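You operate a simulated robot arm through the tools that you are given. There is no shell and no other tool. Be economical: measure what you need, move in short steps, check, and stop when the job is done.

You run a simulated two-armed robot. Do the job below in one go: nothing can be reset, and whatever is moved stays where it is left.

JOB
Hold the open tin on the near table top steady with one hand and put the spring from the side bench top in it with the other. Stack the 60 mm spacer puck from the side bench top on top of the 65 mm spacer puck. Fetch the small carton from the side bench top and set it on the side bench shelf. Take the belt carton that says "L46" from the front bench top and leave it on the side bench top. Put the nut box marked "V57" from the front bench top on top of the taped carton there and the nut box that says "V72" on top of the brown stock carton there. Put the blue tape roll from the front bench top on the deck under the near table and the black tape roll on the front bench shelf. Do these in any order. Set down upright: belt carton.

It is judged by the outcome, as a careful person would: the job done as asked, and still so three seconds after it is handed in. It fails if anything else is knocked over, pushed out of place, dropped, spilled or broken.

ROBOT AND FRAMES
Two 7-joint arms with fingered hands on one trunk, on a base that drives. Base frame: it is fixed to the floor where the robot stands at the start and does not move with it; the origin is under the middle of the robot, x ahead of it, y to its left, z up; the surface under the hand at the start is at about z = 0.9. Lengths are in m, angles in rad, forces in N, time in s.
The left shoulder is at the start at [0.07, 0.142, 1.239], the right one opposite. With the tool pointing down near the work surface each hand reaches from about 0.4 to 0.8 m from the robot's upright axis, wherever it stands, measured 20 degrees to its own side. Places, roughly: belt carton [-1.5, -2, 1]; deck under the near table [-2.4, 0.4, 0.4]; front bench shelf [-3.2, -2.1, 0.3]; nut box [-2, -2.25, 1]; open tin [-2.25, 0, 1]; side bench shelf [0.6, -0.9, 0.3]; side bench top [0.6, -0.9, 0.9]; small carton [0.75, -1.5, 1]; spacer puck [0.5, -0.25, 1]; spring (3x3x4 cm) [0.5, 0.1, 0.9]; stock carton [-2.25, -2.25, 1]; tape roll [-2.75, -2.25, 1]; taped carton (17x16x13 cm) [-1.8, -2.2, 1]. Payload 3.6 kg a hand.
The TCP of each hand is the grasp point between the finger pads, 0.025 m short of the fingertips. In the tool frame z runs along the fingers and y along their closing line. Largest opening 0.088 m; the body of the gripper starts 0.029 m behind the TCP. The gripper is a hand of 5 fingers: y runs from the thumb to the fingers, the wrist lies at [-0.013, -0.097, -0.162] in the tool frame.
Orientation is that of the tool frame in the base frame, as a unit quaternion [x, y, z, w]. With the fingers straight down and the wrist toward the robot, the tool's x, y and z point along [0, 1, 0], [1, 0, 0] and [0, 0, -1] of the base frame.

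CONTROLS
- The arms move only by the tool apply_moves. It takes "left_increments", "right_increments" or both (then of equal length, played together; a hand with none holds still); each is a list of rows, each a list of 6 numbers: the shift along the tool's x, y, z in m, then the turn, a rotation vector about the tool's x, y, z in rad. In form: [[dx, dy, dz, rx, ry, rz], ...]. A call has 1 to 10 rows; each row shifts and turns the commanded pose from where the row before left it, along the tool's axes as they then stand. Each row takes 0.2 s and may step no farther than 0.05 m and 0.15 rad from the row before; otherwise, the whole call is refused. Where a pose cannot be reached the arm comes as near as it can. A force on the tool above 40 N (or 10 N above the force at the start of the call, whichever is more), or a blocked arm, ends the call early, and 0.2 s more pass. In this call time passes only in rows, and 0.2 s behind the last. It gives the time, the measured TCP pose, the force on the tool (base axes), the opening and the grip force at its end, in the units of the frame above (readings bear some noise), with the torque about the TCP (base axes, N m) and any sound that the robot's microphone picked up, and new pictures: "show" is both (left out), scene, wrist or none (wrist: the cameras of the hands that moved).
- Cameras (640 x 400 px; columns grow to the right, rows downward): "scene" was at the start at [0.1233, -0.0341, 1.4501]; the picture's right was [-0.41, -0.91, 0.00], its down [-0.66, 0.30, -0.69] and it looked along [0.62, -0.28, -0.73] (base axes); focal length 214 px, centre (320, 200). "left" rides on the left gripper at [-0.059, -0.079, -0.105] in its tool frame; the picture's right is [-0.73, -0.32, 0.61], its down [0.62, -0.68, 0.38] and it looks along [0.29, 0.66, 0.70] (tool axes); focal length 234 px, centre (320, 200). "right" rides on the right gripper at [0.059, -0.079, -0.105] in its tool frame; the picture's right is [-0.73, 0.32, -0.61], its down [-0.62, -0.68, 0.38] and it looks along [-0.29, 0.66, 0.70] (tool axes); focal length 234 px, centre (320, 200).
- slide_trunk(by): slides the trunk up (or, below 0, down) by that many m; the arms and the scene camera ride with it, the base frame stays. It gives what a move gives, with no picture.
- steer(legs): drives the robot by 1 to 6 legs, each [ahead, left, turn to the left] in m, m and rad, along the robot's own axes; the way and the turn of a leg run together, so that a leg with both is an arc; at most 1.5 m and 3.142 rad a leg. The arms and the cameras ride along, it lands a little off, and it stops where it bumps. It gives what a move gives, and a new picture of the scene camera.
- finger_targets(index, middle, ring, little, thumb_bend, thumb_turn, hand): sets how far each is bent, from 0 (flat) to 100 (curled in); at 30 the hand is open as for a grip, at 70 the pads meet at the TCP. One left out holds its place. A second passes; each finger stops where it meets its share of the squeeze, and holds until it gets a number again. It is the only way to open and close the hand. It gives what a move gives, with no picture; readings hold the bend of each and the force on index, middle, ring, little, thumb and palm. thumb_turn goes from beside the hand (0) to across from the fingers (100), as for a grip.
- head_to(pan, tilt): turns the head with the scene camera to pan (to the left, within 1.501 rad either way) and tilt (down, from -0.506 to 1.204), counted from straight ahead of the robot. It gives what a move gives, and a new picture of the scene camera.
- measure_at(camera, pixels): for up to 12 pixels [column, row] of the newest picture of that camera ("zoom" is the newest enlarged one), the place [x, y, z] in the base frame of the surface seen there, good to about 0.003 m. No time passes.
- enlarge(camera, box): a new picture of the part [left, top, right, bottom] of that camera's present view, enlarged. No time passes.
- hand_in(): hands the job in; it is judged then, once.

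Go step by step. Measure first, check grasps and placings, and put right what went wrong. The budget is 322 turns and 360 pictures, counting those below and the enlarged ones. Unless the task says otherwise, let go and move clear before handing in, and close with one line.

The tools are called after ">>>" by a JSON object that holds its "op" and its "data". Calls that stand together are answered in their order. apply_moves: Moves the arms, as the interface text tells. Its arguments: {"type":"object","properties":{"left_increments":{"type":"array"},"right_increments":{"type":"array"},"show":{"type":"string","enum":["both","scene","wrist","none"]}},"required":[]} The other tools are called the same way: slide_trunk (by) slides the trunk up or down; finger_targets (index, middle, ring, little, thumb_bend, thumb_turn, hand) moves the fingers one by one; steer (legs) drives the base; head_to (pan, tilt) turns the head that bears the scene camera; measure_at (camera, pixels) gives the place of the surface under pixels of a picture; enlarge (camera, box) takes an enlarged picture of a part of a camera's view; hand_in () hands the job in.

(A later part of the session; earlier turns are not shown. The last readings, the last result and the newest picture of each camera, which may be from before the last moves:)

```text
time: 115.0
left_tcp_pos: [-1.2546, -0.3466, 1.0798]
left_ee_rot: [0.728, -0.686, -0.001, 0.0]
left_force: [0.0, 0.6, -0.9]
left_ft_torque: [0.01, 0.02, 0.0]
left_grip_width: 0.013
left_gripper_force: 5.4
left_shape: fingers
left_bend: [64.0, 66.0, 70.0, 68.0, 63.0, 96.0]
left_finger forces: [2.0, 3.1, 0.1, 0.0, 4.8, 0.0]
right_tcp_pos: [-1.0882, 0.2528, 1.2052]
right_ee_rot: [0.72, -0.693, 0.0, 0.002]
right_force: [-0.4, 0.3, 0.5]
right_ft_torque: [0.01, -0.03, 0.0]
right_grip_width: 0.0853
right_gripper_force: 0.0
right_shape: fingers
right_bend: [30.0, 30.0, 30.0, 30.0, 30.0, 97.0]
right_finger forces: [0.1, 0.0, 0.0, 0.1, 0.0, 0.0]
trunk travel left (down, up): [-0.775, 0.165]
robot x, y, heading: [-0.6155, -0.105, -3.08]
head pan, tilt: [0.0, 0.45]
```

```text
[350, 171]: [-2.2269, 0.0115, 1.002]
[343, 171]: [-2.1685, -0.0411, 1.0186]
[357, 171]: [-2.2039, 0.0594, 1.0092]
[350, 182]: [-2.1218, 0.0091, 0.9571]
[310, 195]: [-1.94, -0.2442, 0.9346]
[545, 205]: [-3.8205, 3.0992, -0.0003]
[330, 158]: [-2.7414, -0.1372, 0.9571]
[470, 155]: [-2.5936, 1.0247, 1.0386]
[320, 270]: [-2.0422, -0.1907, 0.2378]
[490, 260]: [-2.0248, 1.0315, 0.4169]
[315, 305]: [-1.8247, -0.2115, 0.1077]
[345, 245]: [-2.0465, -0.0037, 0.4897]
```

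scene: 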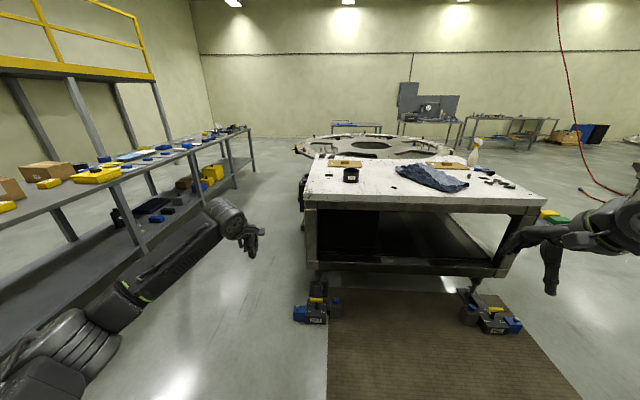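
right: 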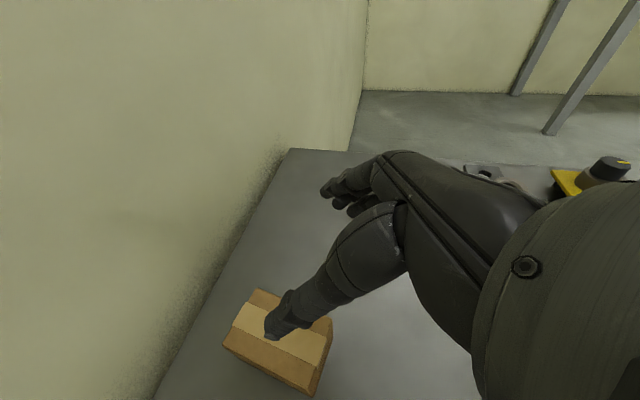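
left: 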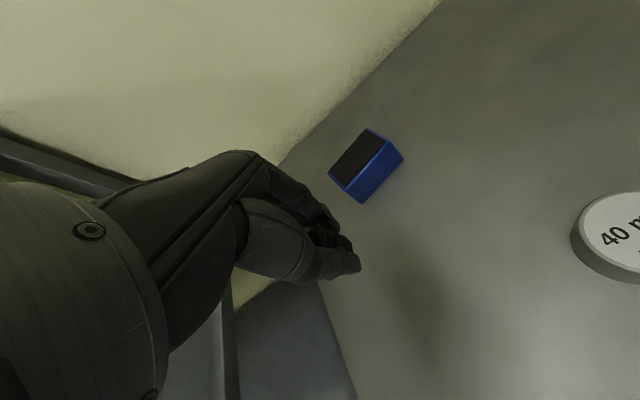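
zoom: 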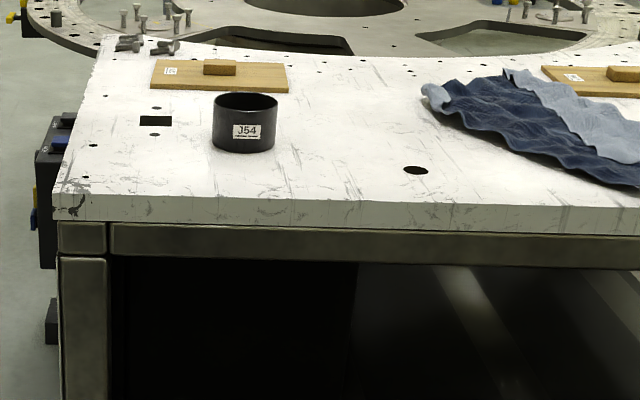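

Tin centre ≈(-2.17, 0.01), about 12 cm wide; table edge at x≈-1.94, casters out to -1.8. Driving to about (-1.5, 0).

>>> {"op": "steer", "data": {"legs": [[0, 0, -0.06], [0.85, -0.11, 0]]}}

>>> {"op": "head_to", "data": {"pan": 0, "tilt": 0.8}}

```text
time: 119.9
left_tcp_pos: [-2.1071, -0.191, 1.0815]
left_ee_rot: [-0.705, 0.709, 0.002, -0.001]
left_force: [-0.3, 0.0, 0.1]
left_ft_torque: [-0.03, 0.0, 0.01]
left_grip_width: 0.0134
left_gripper_force: 5.1
left_shape: fingers
left_bend: [64.0, 66.0, 70.0, 68.0, 63.0, 96.0]
left_finger forces: [2.0, 3.3, 0.0, 0.0, 4.8, 0.0]
right_tcp_pos: [-1.9056, 0.3959, 1.2068]
right_ee_rot: [-0.698, 0.716, 0.001, -0.002]
right_force: [0.2, 0.0, 0.2]
right_ft_torque: [0.03, 0.02, 0.0]
right_grip_width: 0.0855
right_gripper_force: 0.1
right_shape: fingers
right_bend: [30.0, 30.0, 30.0, 30.0, 30.0, 97.0]
right_finger forces: [0.0, 0.1, 0.0, 0.0, 0.0, 0.0]
trunk travel left (down, up): [-0.775, 0.165]
robot x, y, heading: [-1.4562, 0.0053, 3.135]
head pan, tilt: [0.0, 0.45]
```

scene: 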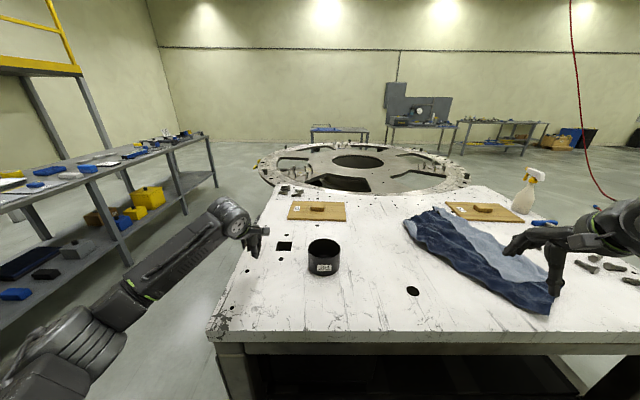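

```text
time: 120.8
left_tcp_pos: [-2.1085, -0.1833, 1.083]
left_ee_rot: [-0.705, 0.71, -0.003, -0.004]
left_force: [0.8, 0.1, 0.0]
left_ft_torque: [-0.03, -0.03, 0.02]
left_grip_width: 0.0131
left_gripper_force: 5.2
left_shape: fingers
left_bend: [64.0, 66.0, 70.0, 68.0, 63.0, 96.0]
left_finger forces: [2.0, 3.3, 0.0, 0.0, 4.9, 0.0]
right_tcp_pos: [-1.9081, 0.4026, 1.2028]
right_ee_rot: [-0.699, 0.715, -0.003, -0.005]
right_force: [0.0, 0.1, 0.1]
right_ft_torque: [-0.02, 0.0, 0.01]
right_grip_width: 0.085
right_gripper_force: 0.0
right_shape: fingers
right_bend: [30.0, 30.0, 30.0, 30.0, 30.0, 98.0]
right_finger forces: [0.0, 0.0, 0.1, 0.1, 0.1, 0.0]
trunk travel left (down, up): [-0.775, 0.165]
robot x, y, heading: [-1.4562, 0.0071, 3.136]
head pan, tilt: [0.0, 0.799]
```

scene: 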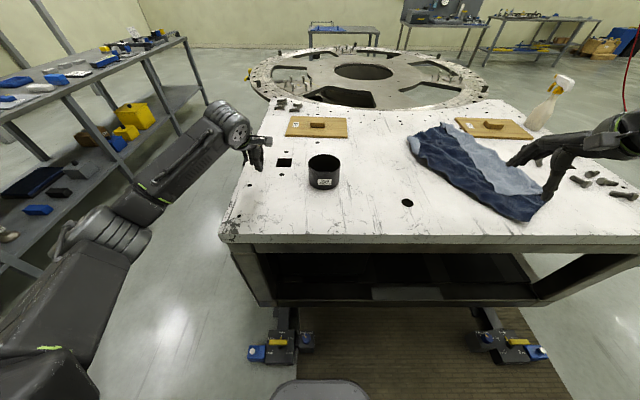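

>>> {"op": "enlarge", "data": {"camera": "scene", "box": [280, 135, 370, 205]}}

>>> {"op": "measure_at", "data": {"camera": "zoom", "pixels": [[193, 185], [425, 185], [310, 130], [310, 240], [310, 180], [310, 330], [250, 345], [120, 350], [520, 350], [197, 200], [421, 200]]}}

>>> {"op": "measure_at", "data": {"camera": "scene", "pixels": [[280, 345], [320, 382], [512, 345], [330, 290], [230, 240], [400, 285]]}}

```text
5.71 times, centred on (325, 170) of scene
```

zoom: 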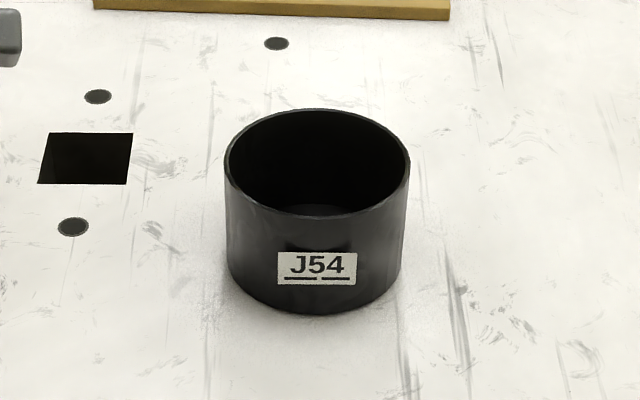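

```text
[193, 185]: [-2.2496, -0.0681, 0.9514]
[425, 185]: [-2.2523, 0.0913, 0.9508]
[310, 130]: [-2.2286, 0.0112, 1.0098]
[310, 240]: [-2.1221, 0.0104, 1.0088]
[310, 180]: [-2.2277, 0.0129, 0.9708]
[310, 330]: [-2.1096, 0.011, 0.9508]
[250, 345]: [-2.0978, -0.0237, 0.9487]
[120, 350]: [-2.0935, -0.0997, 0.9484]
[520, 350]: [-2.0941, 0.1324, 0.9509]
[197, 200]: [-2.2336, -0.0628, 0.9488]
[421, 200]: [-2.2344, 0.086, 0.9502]
```

```text
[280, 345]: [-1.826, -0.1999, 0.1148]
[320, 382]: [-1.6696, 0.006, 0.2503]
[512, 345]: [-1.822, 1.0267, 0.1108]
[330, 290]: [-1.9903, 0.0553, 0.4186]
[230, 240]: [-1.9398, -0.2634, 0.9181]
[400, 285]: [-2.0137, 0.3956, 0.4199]
```

>>> {"op": "measure_at", "data": {"camera": "zoom", "pixels": [[227, 165], [408, 165], [316, 111], [316, 215], [316, 218], [316, 195], [235, 130], [400, 130]]}}

>>> {"op": "enlarge", "data": {"camera": "left", "box": [0, 0, 640, 400]}}

```text
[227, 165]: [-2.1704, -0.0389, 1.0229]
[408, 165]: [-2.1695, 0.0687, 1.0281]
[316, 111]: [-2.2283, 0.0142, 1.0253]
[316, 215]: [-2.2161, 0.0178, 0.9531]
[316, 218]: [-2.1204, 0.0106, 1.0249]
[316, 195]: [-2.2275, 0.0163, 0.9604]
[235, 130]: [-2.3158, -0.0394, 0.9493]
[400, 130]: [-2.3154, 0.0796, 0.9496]
```

```text
1.00 times, centred on (320, 200) of left (not enlarged: the box is as wide or as high as the picture)
```

zoom: 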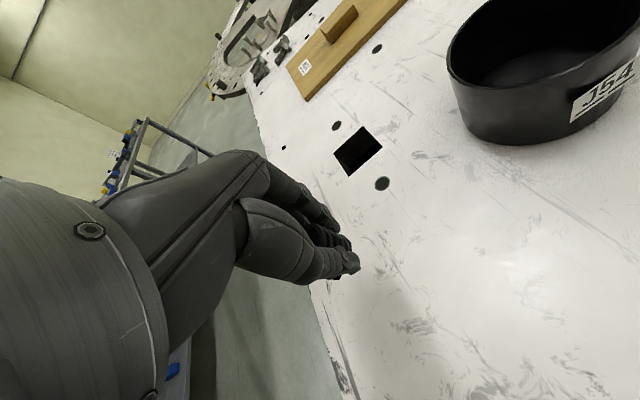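

Table z is 0.95; tin centre (-2.173, 0.014), outer Ø≈0.108, rim z 1.025. Plan: right hand yawed left pinches the near-right wall (fingers inside, thumb outside), left drops the spring. First raise the left hand, come 0.05 closer, and yaw the right hand.

>>> {"op": "apply_moves", "data": {"left_increments": [[0, 0, -0.04, 0, 0, 0], [0, 0, -0.04, 0, 0, 0], [0, 0, -0.04, 0, 0, 0], [0, 0, 0, 0, 0, 0], [0, 0, 0, 0, 0, 0], [0, 0, 0, 0, 0, 0]], "right_increments": [[0, 0, 0, 0, 0, -0.145], [0, 0, 0, 0, 0, -0.145], [0, 0, 0, 0, 0, -0.145], [0, 0, 0, 0, 0, -0.145], [0, 0, 0, 0, 0, -0.145], [0, 0, 0, 0, 0, -0.145]], "show": "none"}}

>>> {"op": "steer", "data": {"legs": [[0.05, 0, 0]]}}

```text
time: 122.2
left_tcp_pos: [-2.11, -0.1843, 1.2023]
left_ee_rot: [-0.705, 0.709, -0.002, -0.004]
left_force: [-0.1, -0.5, 0.2]
left_ft_torque: [0.01, -0.05, -0.01]
left_grip_width: 0.013
left_gripper_force: 4.9
left_shape: fingers
left_bend: [64.0, 66.0, 70.0, 68.0, 63.0, 96.0]
left_finger forces: [1.9, 3.3, 0.1, 0.0, 4.8, 0.0]
right_tcp_pos: [-1.9061, 0.4037, 1.2013]
right_ee_rot: [0.935, -0.353, 0.0, 0.006]
right_force: [-0.3, 0.1, -1.1]
right_ft_torque: [-0.02, 0.01, -0.01]
right_grip_width: 0.0849
right_gripper_force: 0.0
right_shape: fingers
right_bend: [30.0, 30.0, 30.0, 30.0, 30.0, 98.0]
right_finger forces: [0.0, 0.0, 0.1, 0.0, 0.0, 0.0]
trunk travel left (down, up): [-0.775, 0.165]
robot x, y, heading: [-1.4551, 0.0094, 3.135]
head pan, tilt: [0.0, 0.799]
```

```text
time: 123.1
left_tcp_pos: [-2.153, -0.1843, 1.2049]
left_ee_rot: [-0.705, 0.709, 0.0, -0.005]
left_force: [0.9, -0.4, -0.4]
left_ft_torque: [0.0, 0.04, 0.01]
left_grip_width: 0.0131
left_gripper_force: 5.2
left_shape: fingers
left_bend: [64.0, 66.0, 70.0, 68.0, 63.0, 96.0]
left_finger forces: [1.9, 3.3, 0.1, 0.1, 4.9, 0.0]
right_tcp_pos: [-1.9503, 0.4056, 1.2041]
right_ee_rot: [0.935, -0.355, -0.003, 0.008]
right_force: [0.0, -0.7, 0.8]
right_ft_torque: [0.0, -0.02, -0.01]
right_grip_width: 0.085
right_gripper_force: 0.0
right_shape: fingers
right_bend: [30.0, 30.0, 30.0, 30.0, 30.0, 98.0]
right_finger forces: [0.0, 0.1, 0.1, 0.0, 0.0, 0.1]
trunk travel left (down, up): [-0.775, 0.165]
robot x, y, heading: [-1.5047, 0.0092, 3.13]
head pan, tilt: [0.0, 0.799]
```

scene: 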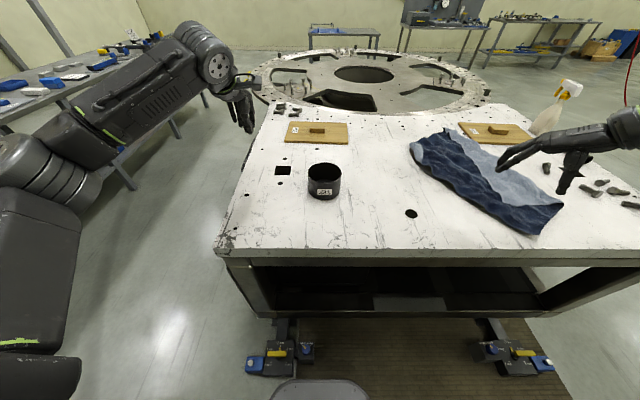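

Yaw done. Moving the right TCP above the near-right wall (-2.138, 0.054).

>>> {"op": "apply_moves", "data": {"right_increments": [[0.0102, 0.0431, 0.0093, 0, 0, 0], [0.0102, 0.0431, 0.0093, 0, 0, 0], [0.0102, 0.0431, 0.0093, 0, 0, 0], [0.0102, 0.0431, 0.0093, 0, 0, 0], [0.0102, 0.0431, 0.0093, 0, 0, 0], [0.0102, 0.0431, 0.0093, 0, 0, 0], [0.0102, 0.0431, 0.0093, 0, 0, 0], [0.0102, 0.0431, 0.0093, 0, 0, 0], [0.0102, 0.0431, 0.0093, 0, 0, 0]]}}

```text
time: 125.1
left_tcp_pos: [-2.1568, -0.173, 1.2049]
left_ee_rot: [-0.705, 0.709, -0.005, -0.007]
left_force: [-0.2, 1.0, -0.5]
left_ft_torque: [-0.05, 0.01, 0.02]
left_grip_width: 0.013
left_gripper_force: 4.5
left_shape: fingers
left_bend: [64.0, 66.0, 70.0, 68.0, 63.0, 96.0]
left_finger forces: [1.9, 3.4, 0.1, 0.0, 4.7, 0.0]
right_tcp_pos: [-2.1077, 0.0986, 1.1302]
right_ee_rot: [0.935, -0.356, 0.001, 0.012]
right_force: [-0.4, 0.4, 0.4]
right_ft_torque: [0.03, 0.02, 0.0]
right_grip_width: 0.0852
right_gripper_force: 0.0
right_shape: fingers
right_bend: [30.0, 30.0, 30.0, 30.0, 30.0, 98.0]
right_finger forces: [0.0, 0.1, 0.0, 0.1, 0.0, 0.0]
right hand out of reach, approached as far as the arm can: row 8, 9
trunk travel left (down, up): [-0.775, 0.165]
robot x, y, heading: [-1.5059, 0.0083, 3.138]
head pan, tilt: [0.0, 0.799]
```

scene: 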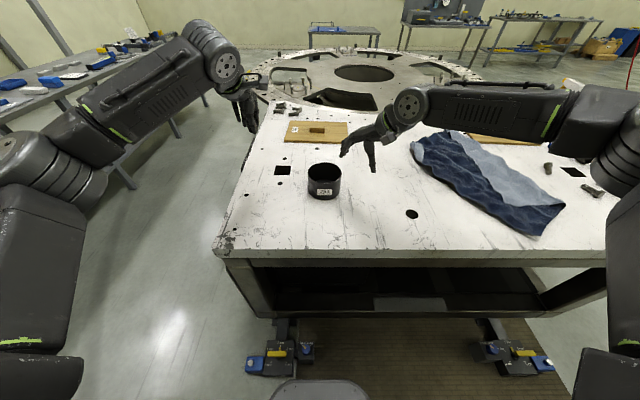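
right: 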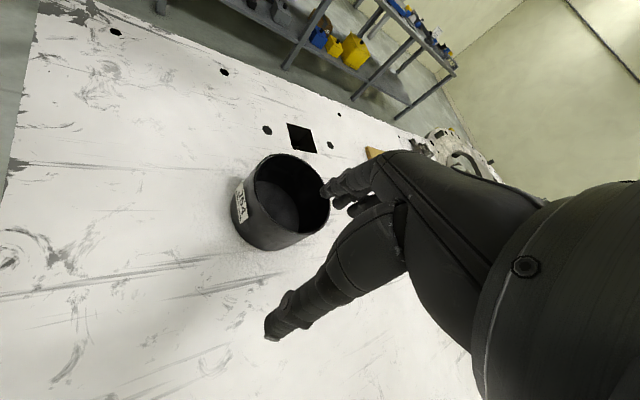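

The right arm stops 5 cm short toward the midline; I'll shift the base left 0.045 and ahead 0.03 instead.

>>> {"op": "steer", "data": {"legs": [[0.032, 0.045, 0]]}}

>>> {"op": "enlarge", "data": {"camera": "right", "box": [0, 0, 640, 400]}}

>>> {"op": "measure_at", "data": {"camera": "zoom", "pixels": [[250, 190], [290, 150], [240, 230], [300, 160], [275, 335], [330, 190], [340, 210]]}}

```text
time: 126.0
left_tcp_pos: [-2.1742, -0.1595, 1.2047]
left_ee_rot: [-0.7, 0.714, -0.009, -0.014]
left_force: [0.3, -0.1, -0.4]
left_ft_torque: [0.01, -0.03, 0.03]
left_grip_width: 0.0129
left_gripper_force: 5.0
left_shape: fingers
left_bend: [64.0, 66.0, 70.0, 68.0, 63.0, 96.0]
left_finger forces: [1.9, 3.3, 0.1, 0.1, 4.7, 0.1]
right_tcp_pos: [-2.119, 0.1087, 1.1262]
right_ee_rot: [0.932, -0.362, 0.004, 0.019]
right_force: [0.2, -0.4, -0.2]
right_ft_torque: [0.03, -0.05, 0.0]
right_grip_width: 0.0847
right_gripper_force: 0.0
right_shape: fingers
right_bend: [30.0, 30.0, 30.0, 30.0, 30.0, 98.0]
right_finger forces: [0.0, 0.0, 0.1, 0.1, 0.0, 0.0]
trunk travel left (down, up): [-0.775, 0.165]
robot x, y, heading: [-1.5159, -0.0122, 3.122]
head pan, tilt: [0.0, 0.799]
stopped in leg 1: the robot was blocked; the commanded pose is now the measured one
```

scene: 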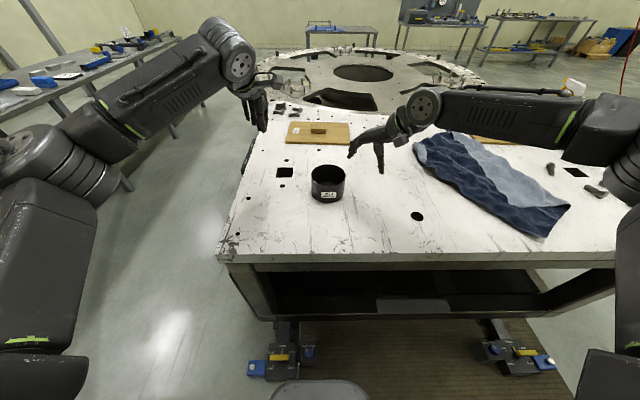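

```text
1.00 times, centred on (320, 200) of right (not enlarged: the box is as wide or as high as the picture)
```

zoom: 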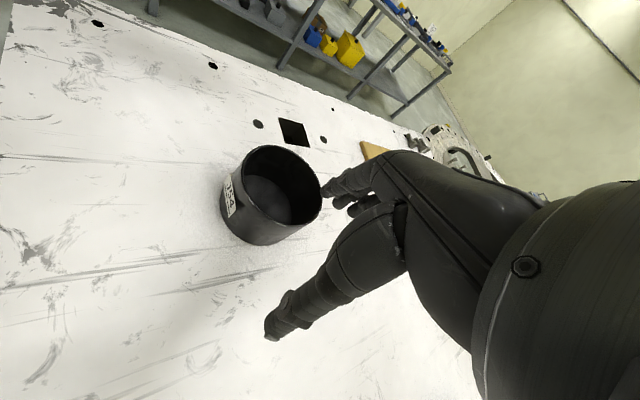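

```text
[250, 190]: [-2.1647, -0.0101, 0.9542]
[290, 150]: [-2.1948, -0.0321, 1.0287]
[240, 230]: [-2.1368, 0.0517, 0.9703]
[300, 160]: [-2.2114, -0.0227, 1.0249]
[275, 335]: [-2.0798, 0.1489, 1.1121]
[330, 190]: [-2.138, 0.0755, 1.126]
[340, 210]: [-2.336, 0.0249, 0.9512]
```

The base bumped the left caster. I'll back off and shift left farther from it.

>>> {"op": "steer", "data": {"legs": [[-0.08, 0, 0.02], [0, 0.05, 0]]}}

>>> {"op": "measure_at", "data": {"camera": "scene", "pixels": [[255, 360], [285, 350], [310, 350], [320, 390], [265, 372]]}}

```text
time: 127.6
left_tcp_pos: [-2.0921, -0.2171, 1.2054]
left_ee_rot: [-0.707, 0.707, -0.014, -0.016]
left_force: [0.7, 0.0, -0.9]
left_ft_torque: [-0.01, -0.04, -0.03]
left_grip_width: 0.0131
left_gripper_force: 4.9
left_shape: fingers
left_bend: [64.0, 66.0, 70.0, 68.0, 63.0, 96.0]
left_finger forces: [2.1, 3.3, 0.0, 0.0, 4.8, 0.0]
right_tcp_pos: [-2.0432, 0.0536, 1.1257]
right_ee_rot: [0.936, -0.352, 0.006, 0.022]
right_force: [-0.4, 1.3, 0.5]
right_ft_torque: [-0.07, -0.04, 0.04]
right_grip_width: 0.0851
right_gripper_force: 0.1
right_shape: fingers
right_bend: [30.0, 30.0, 30.0, 30.0, 30.0, 98.0]
right_finger forces: [0.0, 0.0, 0.0, 0.0, 0.1, 0.1]
trunk travel left (down, up): [-0.775, 0.165]
robot x, y, heading: [-1.4391, -0.0599, -3.144]
head pan, tilt: [0.0, 0.799]
```

scene: 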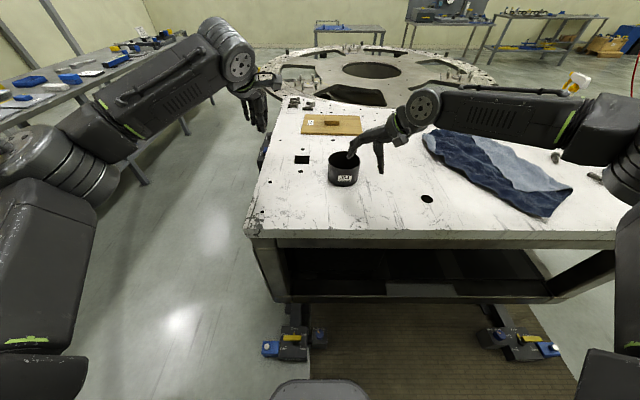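

```text
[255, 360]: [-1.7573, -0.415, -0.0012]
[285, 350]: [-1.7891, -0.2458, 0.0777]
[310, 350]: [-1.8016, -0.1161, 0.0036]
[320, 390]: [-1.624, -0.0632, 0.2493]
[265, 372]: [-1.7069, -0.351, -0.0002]
```

Now the right TCP needs only −0.095 in x. Moving.

>>> {"op": "apply_moves", "data": {"right_increments": [[-0.0237, 0.021, 0.003, 0, 0, 0], [-0.0237, 0.021, 0.003, 0, 0, 0], [-0.0237, 0.021, 0.003, 0, 0, 0]], "show": "wrist"}}

```text
time: 128.4
left_tcp_pos: [-2.0905, -0.21, 1.2076]
left_ee_rot: [-0.705, 0.709, -0.01, -0.018]
left_force: [0.5, 0.1, -0.9]
left_ft_torque: [0.01, 0.0, -0.04]
left_grip_width: 0.0127
left_gripper_force: 5.2
left_shape: fingers
left_bend: [65.0, 66.0, 70.0, 68.0, 63.0, 96.0]
left_finger forces: [2.0, 3.4, 0.0, 0.0, 5.0, 0.0]
right_tcp_pos: [-2.0764, 0.0769, 1.1279]
right_ee_rot: [0.935, -0.353, 0.005, 0.024]
right_force: [-0.7, -0.8, -0.4]
right_ft_torque: [-0.01, 0.0, 0.0]
right_grip_width: 0.0851
right_gripper_force: 0.1
right_shape: fingers
right_bend: [30.0, 30.0, 30.0, 30.0, 30.0, 97.0]
right_finger forces: [0.0, 0.0, 0.0, 0.0, 0.0, 0.0]
right hand out of reach, approached as far as the arm can: row 1, 2, 3
trunk travel left (down, up): [-0.775, 0.165]
robot x, y, heading: [-1.4405, -0.057, -3.144]
head pan, tilt: [0.0, 0.799]
```

right: 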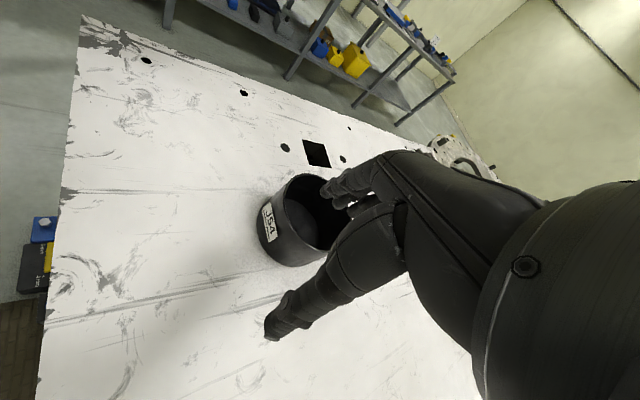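

Yawing the right hand further left should match its forearm better; trying that in place.

>>> {"op": "apply_moves", "data": {"right_increments": [[0, 0, 0, 0, 0, -0.15], [0, 0, 0, 0, 0, -0.15], [0, 0, 0, 0, 0, -0.15], [0, 0, 0, 0, 0, -0.15]], "show": "none"}}

```text
time: 129.4
left_tcp_pos: [-2.0905, -0.2095, 1.2086]
left_ee_rot: [-0.705, 0.709, -0.011, -0.018]
left_force: [0.3, 0.3, -1.0]
left_ft_torque: [0.02, 0.01, 0.03]
left_grip_width: 0.0127
left_gripper_force: 5.4
left_shape: fingers
left_bend: [65.0, 66.0, 70.0, 68.0, 63.0, 96.0]
left_finger forces: [2.0, 3.5, 0.0, 0.1, 5.0, 0.0]
right_tcp_pos: [-2.0364, 0.0961, 1.1322]
right_ee_rot: [0.998, -0.06, -0.003, 0.025]
right_force: [0.5, 0.0, 0.2]
right_ft_torque: [-0.05, 0.0, 0.02]
right_grip_width: 0.0848
right_gripper_force: 0.1
right_shape: fingers
right_bend: [30.0, 30.0, 30.0, 30.0, 30.0, 97.0]
right_finger forces: [0.0, 0.1, 0.0, 0.0, 0.1, 0.0]
right hand out of reach, approached as far as the arm can: row 1, 2, 3, 4
trunk travel left (down, up): [-0.775, 0.165]
robot x, y, heading: [-1.4359, -0.0606, -3.141]
head pan, tilt: [0.0, 0.799]
```

The arm is likely limited because the hand is nearly at shoulder height here; raising the trunk 0.16 m should free the wrist.

>>> {"op": "slide_trunk", "data": {"by": 0.16}}

>>> {"op": "apply_moves", "data": {"right_increments": [[0, 0, 0.03, 0, 0, 0.15], [0, 0, 0.03, 0, 0, 0.15], [0, 0, 0.03, 0, 0, 0.15], [0, 0, 0.03, 0, 0, 0.1], [0, 0, 0.03, 0, 0, 0]], "show": "none"}}

```text
time: 131.2
left_tcp_pos: [-2.0914, -0.2089, 1.3692]
left_ee_rot: [-0.705, 0.709, -0.011, -0.018]
left_force: [0.3, -0.5, -0.8]
left_ft_torque: [0.02, 0.01, -0.04]
left_grip_width: 0.0131
left_gripper_force: 5.1
left_shape: fingers
left_bend: [65.0, 66.0, 70.0, 68.0, 63.0, 96.0]
left_finger forces: [2.0, 3.5, 0.1, 0.0, 5.0, 0.1]
right_tcp_pos: [-2.0369, 0.0952, 1.2932]
right_ee_rot: [0.998, -0.062, -0.003, 0.025]
right_force: [0.1, 0.1, 0.9]
right_ft_torque: [0.01, -0.02, 0.01]
right_grip_width: 0.0848
right_gripper_force: 0.0
right_shape: fingers
right_bend: [30.0, 30.0, 30.0, 30.0, 30.0, 97.0]
right_finger forces: [0.1, 0.1, 0.0, 0.1, 0.1, 0.0]
trunk travel left (down, up): [-0.935, 0.005]
robot x, y, heading: [-1.4372, -0.0611, -3.143]
head pan, tilt: [0.0, 0.799]
```

```text
time: 132.4
left_tcp_pos: [-2.0913, -0.2096, 1.3692]
left_ee_rot: [-0.705, 0.709, -0.011, -0.018]
left_force: [0.2, -0.3, -1.1]
left_ft_torque: [0.05, 0.0, -0.02]
left_grip_width: 0.0131
left_gripper_force: 5.8
left_shape: fingers
left_bend: [65.0, 66.0, 70.0, 68.0, 63.0, 96.0]
left_finger forces: [2.0, 3.4, 0.1, 0.1, 5.0, 0.0]
right_tcp_pos: [-2.02, 0.097, 1.1556]
right_ee_rot: [0.944, -0.33, 0.004, 0.026]
right_force: [-0.8, 0.6, 0.7]
right_ft_torque: [-0.03, -0.03, 0.0]
right_grip_width: 0.0849
right_gripper_force: 0.1
right_shape: fingers
right_bend: [30.0, 30.0, 30.0, 30.0, 30.0, 97.0]
right_finger forces: [0.1, 0.0, 0.0, 0.1, 0.0, 0.0]
right hand out of reach, approached as far as the arm can: row 4, 5
trunk travel left (down, up): [-0.935, 0.005]
robot x, y, heading: [-1.4375, -0.0557, -3.14]
head pan, tilt: [0.0, 0.799]
```

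The elbow-out posture is at its limit. I'll take the arm back to its neutral posture at the right and then come from the side, mug-style (fingers far side, thumb near), leaving the tin's mouth open.

>>> {"op": "apply_moves", "data": {"right_increments": [[-0.0033, -0.0443, -0.0125, 0, 0, 0], [-0.0033, -0.0443, -0.0125, 0, 0, 0], [-0.0033, -0.0443, -0.0125, 0, 0, 0], [-0.0033, -0.0443, -0.0125, 0, 0, 0], [-0.0033, -0.0443, -0.0125, 0, 0, 0], [-0.0033, -0.0443, -0.0125, 0, 0, 0], [-0.0033, -0.0443, -0.0125, 0, 0, 0], [-0.0033, -0.0443, -0.0125, 0, 0, 0]], "show": "none"}}

>>> {"op": "apply_moves", "data": {"right_increments": [[0, 0, 0, 0, 0, 0.15], [0, 0, 0, 0, 0, 0.15], [0, 0, 0, 0, 0, 0.15], [0, 0, 0, 0, 0, 0.15], [0, 0, 0, 0, 0, 0.15], [0, 0, 0, 0, 0, 0.1]]}}

```text
time: 134.2
left_tcp_pos: [-2.0913, -0.2089, 1.3692]
left_ee_rot: [-0.705, 0.708, -0.01, -0.019]
left_force: [-0.3, -0.4, 0.7]
left_ft_torque: [-0.03, 0.01, 0.02]
left_grip_width: 0.0128
left_gripper_force: 5.8
left_shape: fingers
left_bend: [65.0, 66.0, 70.0, 68.0, 63.0, 96.0]
left_finger forces: [2.1, 3.4, 0.1, 0.0, 4.9, 0.0]
right_tcp_pos: [-1.8204, 0.3952, 1.2401]
right_ee_rot: [0.944, -0.329, 0.004, 0.025]
right_force: [0.6, 0.0, 0.6]
right_ft_torque: [-0.03, 0.0, 0.03]
right_grip_width: 0.0849
right_gripper_force: 0.1
right_shape: fingers
right_bend: [30.0, 30.0, 30.0, 30.0, 30.0, 97.0]
right_finger forces: [0.0, 0.1, 0.0, 0.0, 0.0, 0.0]
trunk travel left (down, up): [-0.935, 0.005]
robot x, y, heading: [-1.4421, -0.0643, -3.14]
head pan, tilt: [0.0, 0.799]
```

```text
time: 135.6
left_tcp_pos: [-2.0911, -0.2096, 1.3682]
left_ee_rot: [-0.705, 0.709, -0.01, -0.019]
left_force: [-0.5, -0.3, -0.1]
left_ft_torque: [0.02, -0.02, -0.01]
left_grip_width: 0.0129
left_gripper_force: 5.0
left_shape: fingers
left_bend: [65.0, 66.0, 70.0, 68.0, 64.0, 96.0]
left_finger forces: [2.0, 3.5, 0.1, 0.0, 4.9, 0.1]
right_tcp_pos: [-1.8203, 0.3949, 1.2417]
right_ee_rot: [0.723, -0.69, 0.014, 0.021]
right_force: [0.4, -0.2, -0.1]
right_ft_torque: [-0.04, 0.02, -0.02]
right_grip_width: 0.085
right_gripper_force: 0.3
right_shape: fingers
right_bend: [30.0, 30.0, 30.0, 30.0, 30.0, 97.0]
right_finger forces: [0.0, 0.0, 0.1, 0.1, 0.0, 0.0]
trunk travel left (down, up): [-0.935, 0.005]
robot x, y, heading: [-1.4378, -0.0615, -3.141]
head pan, tilt: [0.0, 0.799]
```

scene: 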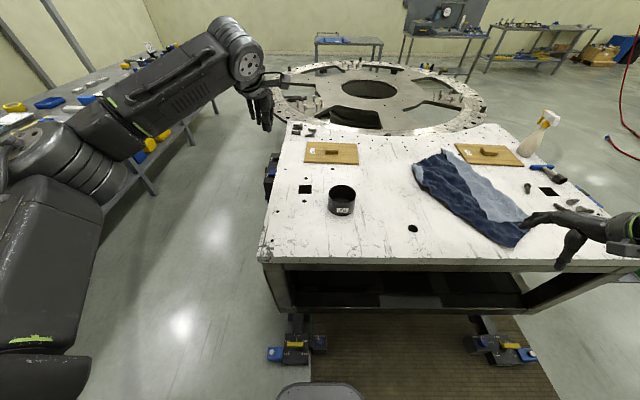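
right: 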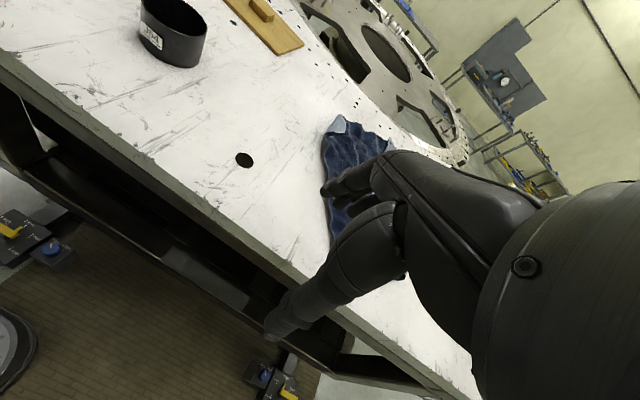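

Neutral again. Tilting the hand so the fingers point left (about tool y), and opening it wider.

>>> {"op": "apply_moves", "data": {"right_increments": [[0, 0, 0, 0, 0.15, 0], [0, 0, 0, 0, 0.15, 0], [0, 0, 0, 0, 0.15, 0], [0, 0, 0, 0, 0.15, 0], [0, 0, 0, 0, 0.15, 0], [0, 0, 0, 0, 0.15, 0], [0, 0, 0, 0, 0.15, 0]], "show": "none"}}

>>> {"op": "finger_targets", "data": {"hand": "right", "index": 8, "middle": 8, "ring": 8, "little": 8, "thumb_bend": 5}}

```text
time: 137.2
left_tcp_pos: [-2.091, -0.2099, 1.368]
left_ee_rot: [-0.705, 0.708, -0.011, -0.018]
left_force: [-0.3, 0.1, 0.3]
left_ft_torque: [0.0, -0.03, -0.02]
left_grip_width: 0.013
left_gripper_force: 5.1
left_shape: fingers
left_bend: [65.0, 66.0, 70.0, 68.0, 64.0, 96.0]
left_finger forces: [2.0, 3.4, 0.1, 0.0, 4.8, 0.0]
right_tcp_pos: [-1.8194, 0.3944, 1.2407]
right_ee_rot: [0.619, -0.586, 0.375, 0.364]
right_force: [0.9, -0.2, 0.9]
right_ft_torque: [0.03, 0.01, 0.0]
right_grip_width: 0.0848
right_gripper_force: 0.0
right_shape: fingers
right_bend: [30.0, 30.0, 30.0, 30.0, 30.0, 97.0]
right_finger forces: [0.0, 0.1, 0.1, 0.1, 0.0, 0.0]
trunk travel left (down, up): [-0.935, 0.005]
robot x, y, heading: [-1.4365, -0.0618, -3.145]
head pan, tilt: [0.0, 0.799]
```

```text
time: 138.2
left_tcp_pos: [-2.0912, -0.2106, 1.3683]
left_ee_rot: [-0.705, 0.709, -0.011, -0.017]
left_force: [-1.1, 0.8, 0.3]
left_ft_torque: [0.0, 0.0, 0.0]
left_grip_width: 0.0129
left_gripper_force: 5.0
left_shape: fingers
left_bend: [65.0, 66.0, 70.0, 68.0, 64.0, 96.0]
left_finger forces: [2.0, 3.4, 0.1, 0.0, 4.9, 0.0]
right_tcp_pos: [-1.8202, 0.3948, 1.2421]
right_ee_rot: [0.62, -0.586, 0.375, 0.364]
right_force: [-0.2, -0.1, -0.2]
right_ft_torque: [-0.04, 0.01, 0.01]
right_grip_width: 0.1236
right_gripper_force: 0.0
right_shape: fingers
right_bend: [8.0, 8.0, 8.0, 8.0, 5.0, 97.0]
right_finger forces: [0.0, 0.0, 0.1, 0.0, 0.0, 0.1]
trunk travel left (down, up): [-0.935, 0.005]
robot x, y, heading: [-1.4388, -0.0599, -3.142]
head pan, tilt: [0.0, 0.799]
```

Opening is 0.124 m, enough for the 0.108 tin. Moving to just right of the tin (-2.173, 0.17, 1.06).

>>> {"op": "apply_moves", "data": {"right_increments": [[-0.0072, 0.0362, 0.027, 0, 0, 0], [-0.0072, 0.0362, 0.027, 0, 0, 0], [-0.0072, 0.0362, 0.027, 0, 0, 0], [-0.0072, 0.0362, 0.027, 0, 0, 0], [-0.0072, 0.0362, 0.027, 0, 0, 0], [-0.0072, 0.0362, 0.027, 0, 0, 0], [-0.0072, 0.0362, 0.027, 0, 0, 0], [-0.0072, 0.0362, 0.027, 0, 0, 0], [-0.0072, 0.0362, 0.027, 0, 0, 0], [-0.0072, 0.0362, 0.027, 0, 0, 0]]}}

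```text
time: 140.4
left_tcp_pos: [-2.0913, -0.2104, 1.3681]
left_ee_rot: [-0.705, 0.709, -0.011, -0.018]
left_force: [0.4, -0.8, -0.3]
left_ft_torque: [-0.03, -0.03, -0.03]
left_grip_width: 0.0127
left_gripper_force: 4.9
left_shape: fingers
left_bend: [65.0, 66.0, 70.0, 68.0, 64.0, 96.0]
left_finger forces: [1.9, 3.4, 0.0, 0.0, 4.9, 0.1]
right_tcp_pos: [-2.1044, 0.1809, 1.0922]
right_ee_rot: [0.619, -0.586, 0.374, 0.364]
right_force: [-0.5, 0.0, 0.2]
right_ft_torque: [-0.03, 0.0, 0.01]
right_grip_width: 0.1234
right_gripper_force: 0.2
right_shape: fingers
right_bend: [8.0, 8.0, 8.0, 8.0, 5.0, 98.0]
right_finger forces: [0.1, 0.1, 0.0, 0.0, 0.0, 0.0]
right hand out of reach, approached as far as the arm can: row 9, 10
trunk travel left (down, up): [-0.935, 0.005]
robot x, y, heading: [-1.4373, -0.0602, -3.143]
head pan, tilt: [0.0, 0.799]
```

scene: 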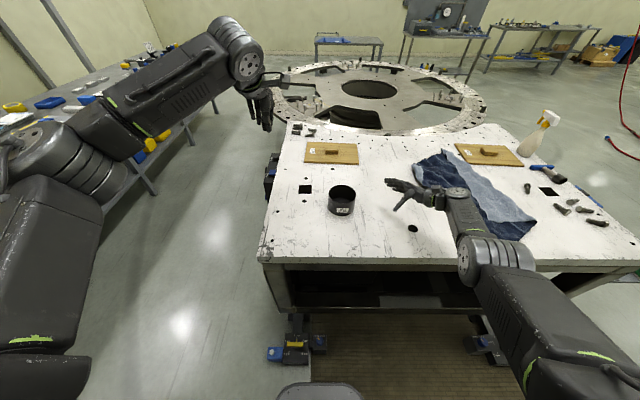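
right: 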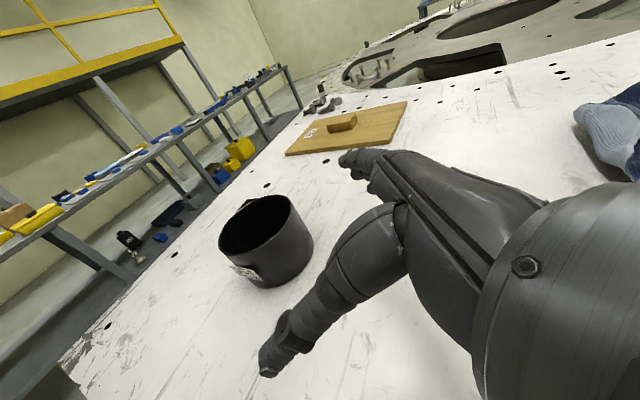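

Good mug-style posture. Lowering the trunk 0.075 and trying to extend 0.07 forward.

>>> {"op": "slide_trunk", "data": {"by": -0.075}}

>>> {"op": "apply_moves", "data": {"right_increments": [[0.001, 0.035, 0.002, 0, 0, 0], [0.001, 0.035, 0.002, 0, 0, 0]], "show": "wrist"}}

```text
time: 141.5
left_tcp_pos: [-2.0894, -0.2094, 1.2942]
left_ee_rot: [-0.705, 0.709, -0.011, -0.018]
left_force: [0.2, -0.3, -0.5]
left_ft_torque: [-0.01, 0.02, -0.03]
left_grip_width: 0.0126
left_gripper_force: 4.9
left_shape: fingers
left_bend: [65.0, 66.0, 70.0, 68.0, 64.0, 96.0]
left_finger forces: [1.9, 3.4, 0.1, 0.0, 5.0, 0.0]
right_tcp_pos: [-2.1046, 0.1814, 1.0162]
right_ee_rot: [0.62, -0.586, 0.375, 0.364]
right_force: [-1.0, -0.5, -0.2]
right_ft_torque: [-0.01, 0.02, -0.01]
right_grip_width: 0.1238
right_gripper_force: 0.0
right_shape: fingers
right_bend: [8.0, 8.0, 8.0, 8.0, 5.0, 98.0]
right_finger forces: [0.0, 0.1, 0.0, 0.1, 0.1, 0.0]
trunk travel left (down, up): [-0.86, 0.08]
robot x, y, heading: [-1.4358, -0.0598, -3.139]
head pan, tilt: [0.0, 0.799]
```

```text
time: 142.1
left_tcp_pos: [-2.0915, -0.2102, 1.2947]
left_ee_rot: [-0.705, 0.709, -0.01, -0.018]
left_force: [-0.5, 0.6, 0.0]
left_ft_torque: [0.03, -0.02, 0.02]
left_grip_width: 0.0131
left_gripper_force: 5.0
left_shape: fingers
left_bend: [65.0, 66.0, 70.0, 68.0, 64.0, 96.0]
left_finger forces: [1.9, 3.4, 0.0, 0.0, 4.8, 0.1]
right_tcp_pos: [-2.1131, 0.1668, 1.0233]
right_ee_rot: [0.619, -0.586, 0.375, 0.363]
right_force: [-0.3, 0.2, -0.4]
right_ft_torque: [-0.02, 0.02, 0.02]
right_grip_width: 0.1235
right_gripper_force: 0.2
right_shape: fingers
right_bend: [8.0, 8.0, 8.0, 8.0, 5.0, 98.0]
right_finger forces: [0.0, 0.1, 0.1, 0.0, 0.0, 0.0]
right hand out of reach, approached as far as the arm can: row 1, 2
trunk travel left (down, up): [-0.86, 0.08]
robot x, y, heading: [-1.4371, -0.0604, -3.137]
head pan, tilt: [0.0, 0.799]
```

right: 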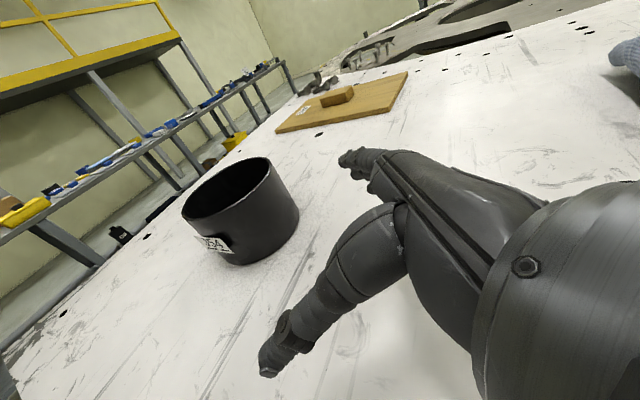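

I'll swing the hand to point forward-left (clockwise about vertical by ~0.65 rad) to gain reach.

>>> {"op": "apply_moves", "data": {"right_increments": [[0, 0, 0, -0.116, 0, 0.059], [0, 0, 0, -0.116, 0, 0.059], [0, 0, 0, -0.116, 0, 0.059], [0, 0, 0, -0.116, 0, 0.059], [0, 0, 0, -0.116, 0, 0.059]], "show": "wrist"}}

```text
time: 143.3
left_tcp_pos: [-2.0905, -0.2106, 1.2939]
left_ee_rot: [-0.705, 0.708, -0.01, -0.018]
left_force: [0.5, -0.6, 0.3]
left_ft_torque: [0.02, 0.01, -0.04]
left_grip_width: 0.0129
left_gripper_force: 4.9
left_shape: fingers
left_bend: [65.0, 66.0, 70.0, 68.0, 64.0, 96.0]
left_finger forces: [1.8, 3.4, 0.0, 0.0, 4.9, 0.1]
right_tcp_pos: [-2.1153, 0.1668, 1.0215]
right_ee_rot: [-0.398, 0.752, -0.24, -0.468]
right_force: [-0.3, 0.4, 0.1]
right_ft_torque: [0.03, 0.03, 0.0]
right_grip_width: 0.1237
right_gripper_force: 0.1
right_shape: fingers
right_bend: [8.0, 8.0, 8.0, 8.0, 5.0, 98.0]
right_finger forces: [0.0, 0.1, 0.1, 0.1, 0.1, 0.1]
trunk travel left (down, up): [-0.86, 0.08]
robot x, y, heading: [-1.4361, -0.0584, -3.142]
head pan, tilt: [0.0, 0.799]
```

right: 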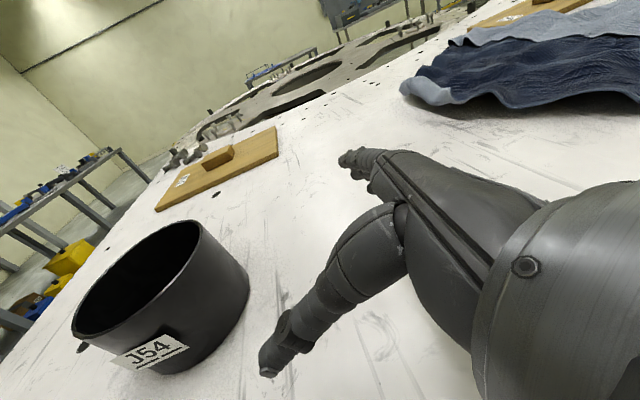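

Shift 0.04 toward the thumb side to line up on the tin, then advance halfway.

>>> {"op": "apply_moves", "data": {"right_increments": [[0, -0.02, 0, 0, 0, 0], [0, -0.02, 0, 0, 0, 0], [0.0134, 0, 0.0269, 0, 0, 0], [0.0134, 0, 0.0269, 0, 0, 0]]}}

```text
time: 144.3
left_tcp_pos: [-2.0923, -0.2112, 1.2924]
left_ee_rot: [-0.705, 0.708, -0.011, -0.018]
left_force: [-0.1, -0.6, 0.2]
left_ft_torque: [-0.01, 0.01, 0.01]
left_grip_width: 0.013
left_gripper_force: 5.2
left_shape: fingers
left_bend: [65.0, 66.0, 70.0, 68.0, 64.0, 96.0]
left_finger forces: [2.0, 3.4, 0.0, 0.1, 4.8, 0.1]
right_tcp_pos: [-2.1192, 0.0946, 1.0208]
right_ee_rot: [-0.399, 0.752, -0.241, -0.466]
right_force: [-0.4, 0.0, -0.3]
right_ft_torque: [0.01, -0.02, 0.03]
right_grip_width: 0.1237
right_gripper_force: 0.1
right_shape: fingers
right_bend: [8.0, 8.0, 8.0, 8.0, 5.0, 98.0]
right_finger forces: [0.0, 0.1, 0.0, 0.0, 0.0, 0.1]
trunk travel left (down, up): [-0.86, 0.08]
robot x, y, heading: [-1.4376, -0.06, -3.14]
head pan, tilt: [0.0, 0.799]
```

scene: 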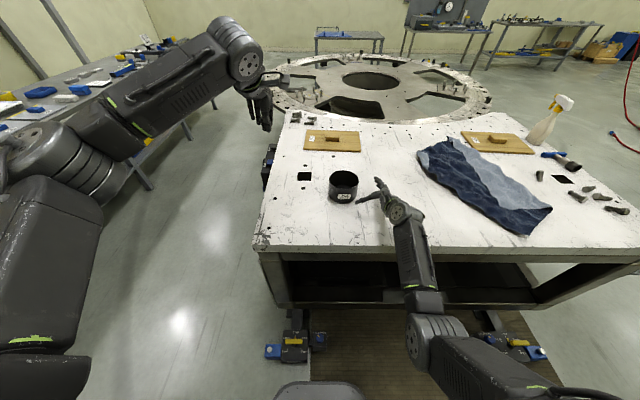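
right: 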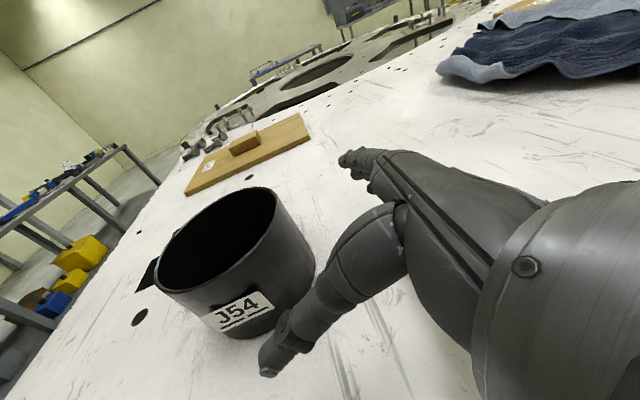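

>>> {"op": "enlarge", "data": {"camera": "scene", "box": [310, 155, 430, 235]}}

>>> {"op": "measure_at", "data": {"camera": "right", "pixels": [[268, 365], [285, 330], [350, 158], [365, 180], [170, 260], [280, 200]]}}

```text
5.00 times, centred on (370, 195) of scene
```

zoom: 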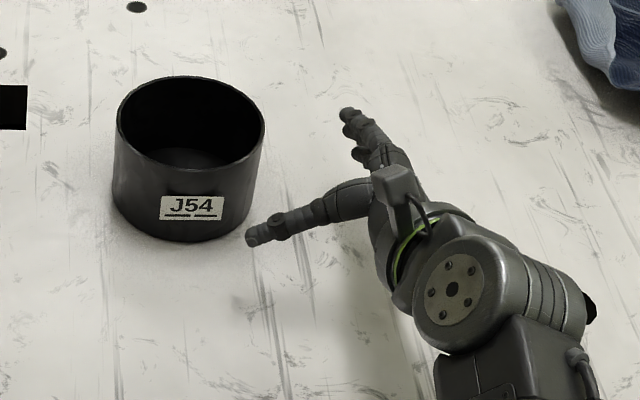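

```text
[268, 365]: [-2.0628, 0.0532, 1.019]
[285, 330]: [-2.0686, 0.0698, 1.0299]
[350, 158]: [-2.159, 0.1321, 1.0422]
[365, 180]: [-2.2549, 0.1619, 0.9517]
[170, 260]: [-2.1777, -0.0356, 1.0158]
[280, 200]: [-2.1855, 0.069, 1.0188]
```

Fingers' margin is small on the far side; shift +6 mm in tool y, lower 12 mm, then advance 0.07 in steps.

>>> {"op": "apply_moves", "data": {"right_increments": [[-0.0107, 0.006, 0.0054, 0, 0, 0], [0.0112, 0, 0.0224, 0, 0, 0], [0.0112, 0, 0.0224, 0, 0, 0]]}}

>>> {"op": "enlarge", "data": {"camera": "scene", "box": [310, 155, 430, 235]}}

```text
time: 145.1
left_tcp_pos: [-2.0895, -0.2114, 1.2934]
left_ee_rot: [-0.705, 0.709, -0.01, -0.018]
left_force: [-0.3, -0.7, -0.8]
left_ft_torque: [0.0, 0.0, 0.03]
left_grip_width: 0.0129
left_gripper_force: 4.8
left_shape: fingers
left_bend: [65.0, 66.0, 70.0, 68.0, 64.0, 96.0]
left_finger forces: [1.9, 3.4, 0.1, 0.0, 4.9, 0.0]
right_tcp_pos: [-2.1507, 0.0574, 1.0088]
right_ee_rot: [-0.399, 0.752, -0.241, -0.467]
right_force: [0.2, -0.5, -0.3]
right_ft_torque: [0.02, 0.01, -0.01]
right_grip_width: 0.1236
right_gripper_force: 0.2
right_shape: fingers
right_bend: [8.0, 8.0, 8.0, 8.0, 5.0, 98.0]
right_finger forces: [0.0, 0.0, 0.1, 0.1, 0.1, 0.1]
trunk travel left (down, up): [-0.86, 0.08]
robot x, y, heading: [-1.4361, -0.0611, -3.141]
head pan, tilt: [0.0, 0.799]
```

scene: 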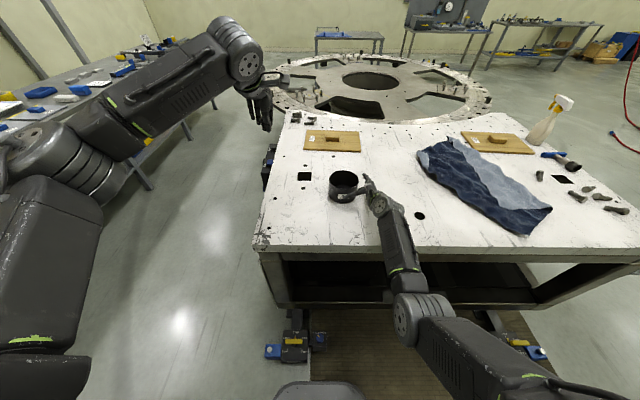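
right: 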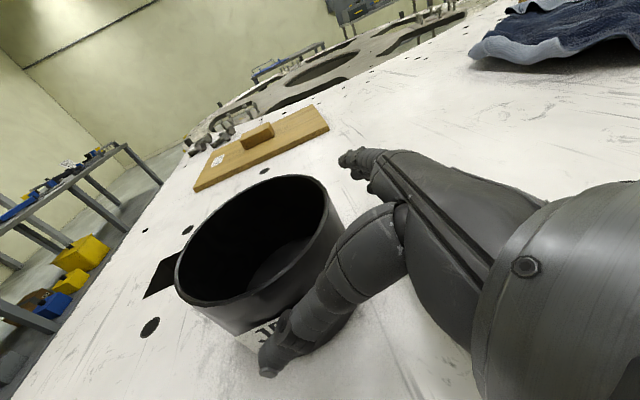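

```text
5.00 times, centred on (370, 195) of scene
```

zoom: 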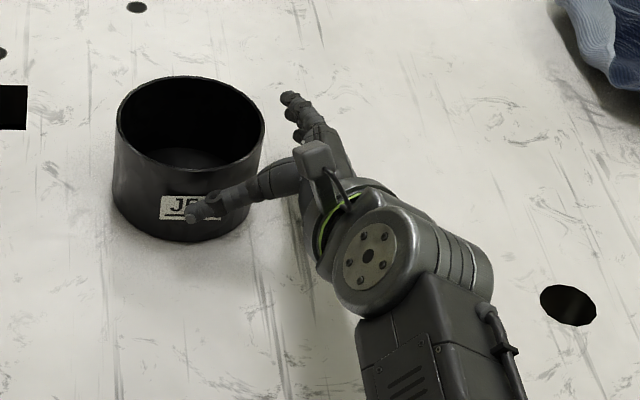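

Tin undisturbed, thumb in front, fingers behind. Advance 0.016 more and close gently.

>>> {"op": "apply_moves", "data": {"right_increments": [[0.0036, 0, 0.0072, 0, 0, 0], [0.0036, 0, 0.0072, 0, 0, 0]], "show": "none"}}

>>> {"op": "finger_targets", "data": {"hand": "right", "index": 24, "middle": 24, "ring": 24, "little": 24, "thumb_bend": 22}}

>>> {"op": "enlarge", "data": {"camera": "scene", "box": [310, 155, 430, 235]}}

```text
time: 145.7
left_tcp_pos: [-2.0912, -0.2106, 1.2928]
left_ee_rot: [-0.705, 0.709, -0.01, -0.018]
left_force: [-0.4, -0.7, -0.4]
left_ft_torque: [0.01, 0.01, 0.02]
left_grip_width: 0.013
left_gripper_force: 4.8
left_shape: fingers
left_bend: [65.0, 66.0, 70.0, 68.0, 64.0, 96.0]
left_finger forces: [2.0, 3.3, 0.0, 0.0, 5.0, 0.1]
right_tcp_pos: [-2.1592, 0.0439, 1.0092]
right_ee_rot: [-0.398, 0.753, -0.241, -0.466]
right_force: [0.0, -0.4, -0.1]
right_ft_torque: [0.03, 0.01, -0.01]
right_grip_width: 0.1235
right_gripper_force: 0.1
right_shape: fingers
right_bend: [8.0, 8.0, 8.0, 8.0, 5.0, 98.0]
right_finger forces: [0.0, 0.0, 0.0, 0.1, 0.0, 0.1]
trunk travel left (down, up): [-0.86, 0.08]
robot x, y, heading: [-1.4376, -0.0617, -3.14]
head pan, tilt: [0.0, 0.799]
```

```text
time: 146.7
left_tcp_pos: [-2.0912, -0.2093, 1.2935]
left_ee_rot: [-0.705, 0.709, -0.01, -0.018]
left_force: [0.6, 0.4, 0.6]
left_ft_torque: [-0.02, 0.01, 0.04]
left_grip_width: 0.0131
left_gripper_force: 5.0
left_shape: fingers
left_bend: [65.0, 66.0, 70.0, 68.0, 64.0, 96.0]
left_finger forces: [1.9, 3.5, 0.1, 0.1, 4.9, 0.0]
right_tcp_pos: [-2.1597, 0.044, 1.0103]
right_ee_rot: [-0.398, 0.753, -0.241, -0.466]
right_force: [0.2, 0.9, 0.4]
right_ft_torque: [0.02, 0.0, 0.02]
right_grip_width: 0.1005
right_gripper_force: 0.7
right_shape: fingers
right_bend: [23.0, 24.0, 24.0, 24.0, 20.0, 98.0]
right_finger forces: [1.0, 0.1, 0.0, 0.0, 1.1, 0.0]
trunk travel left (down, up): [-0.86, 0.08]
robot x, y, heading: [-1.4368, -0.0577, -3.139]
head pan, tilt: [0.0, 0.799]
```

```text
5.00 times, centred on (370, 195) of scene
```

zoom: 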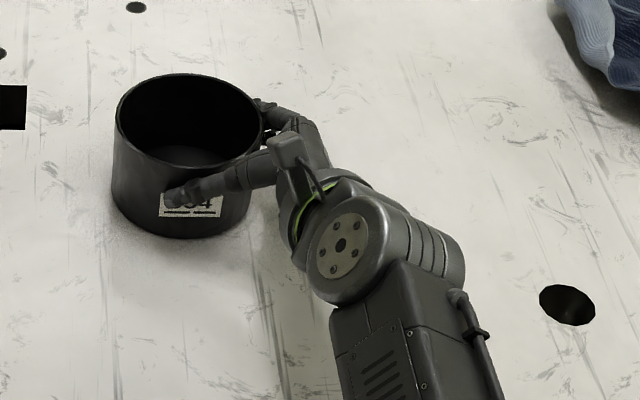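

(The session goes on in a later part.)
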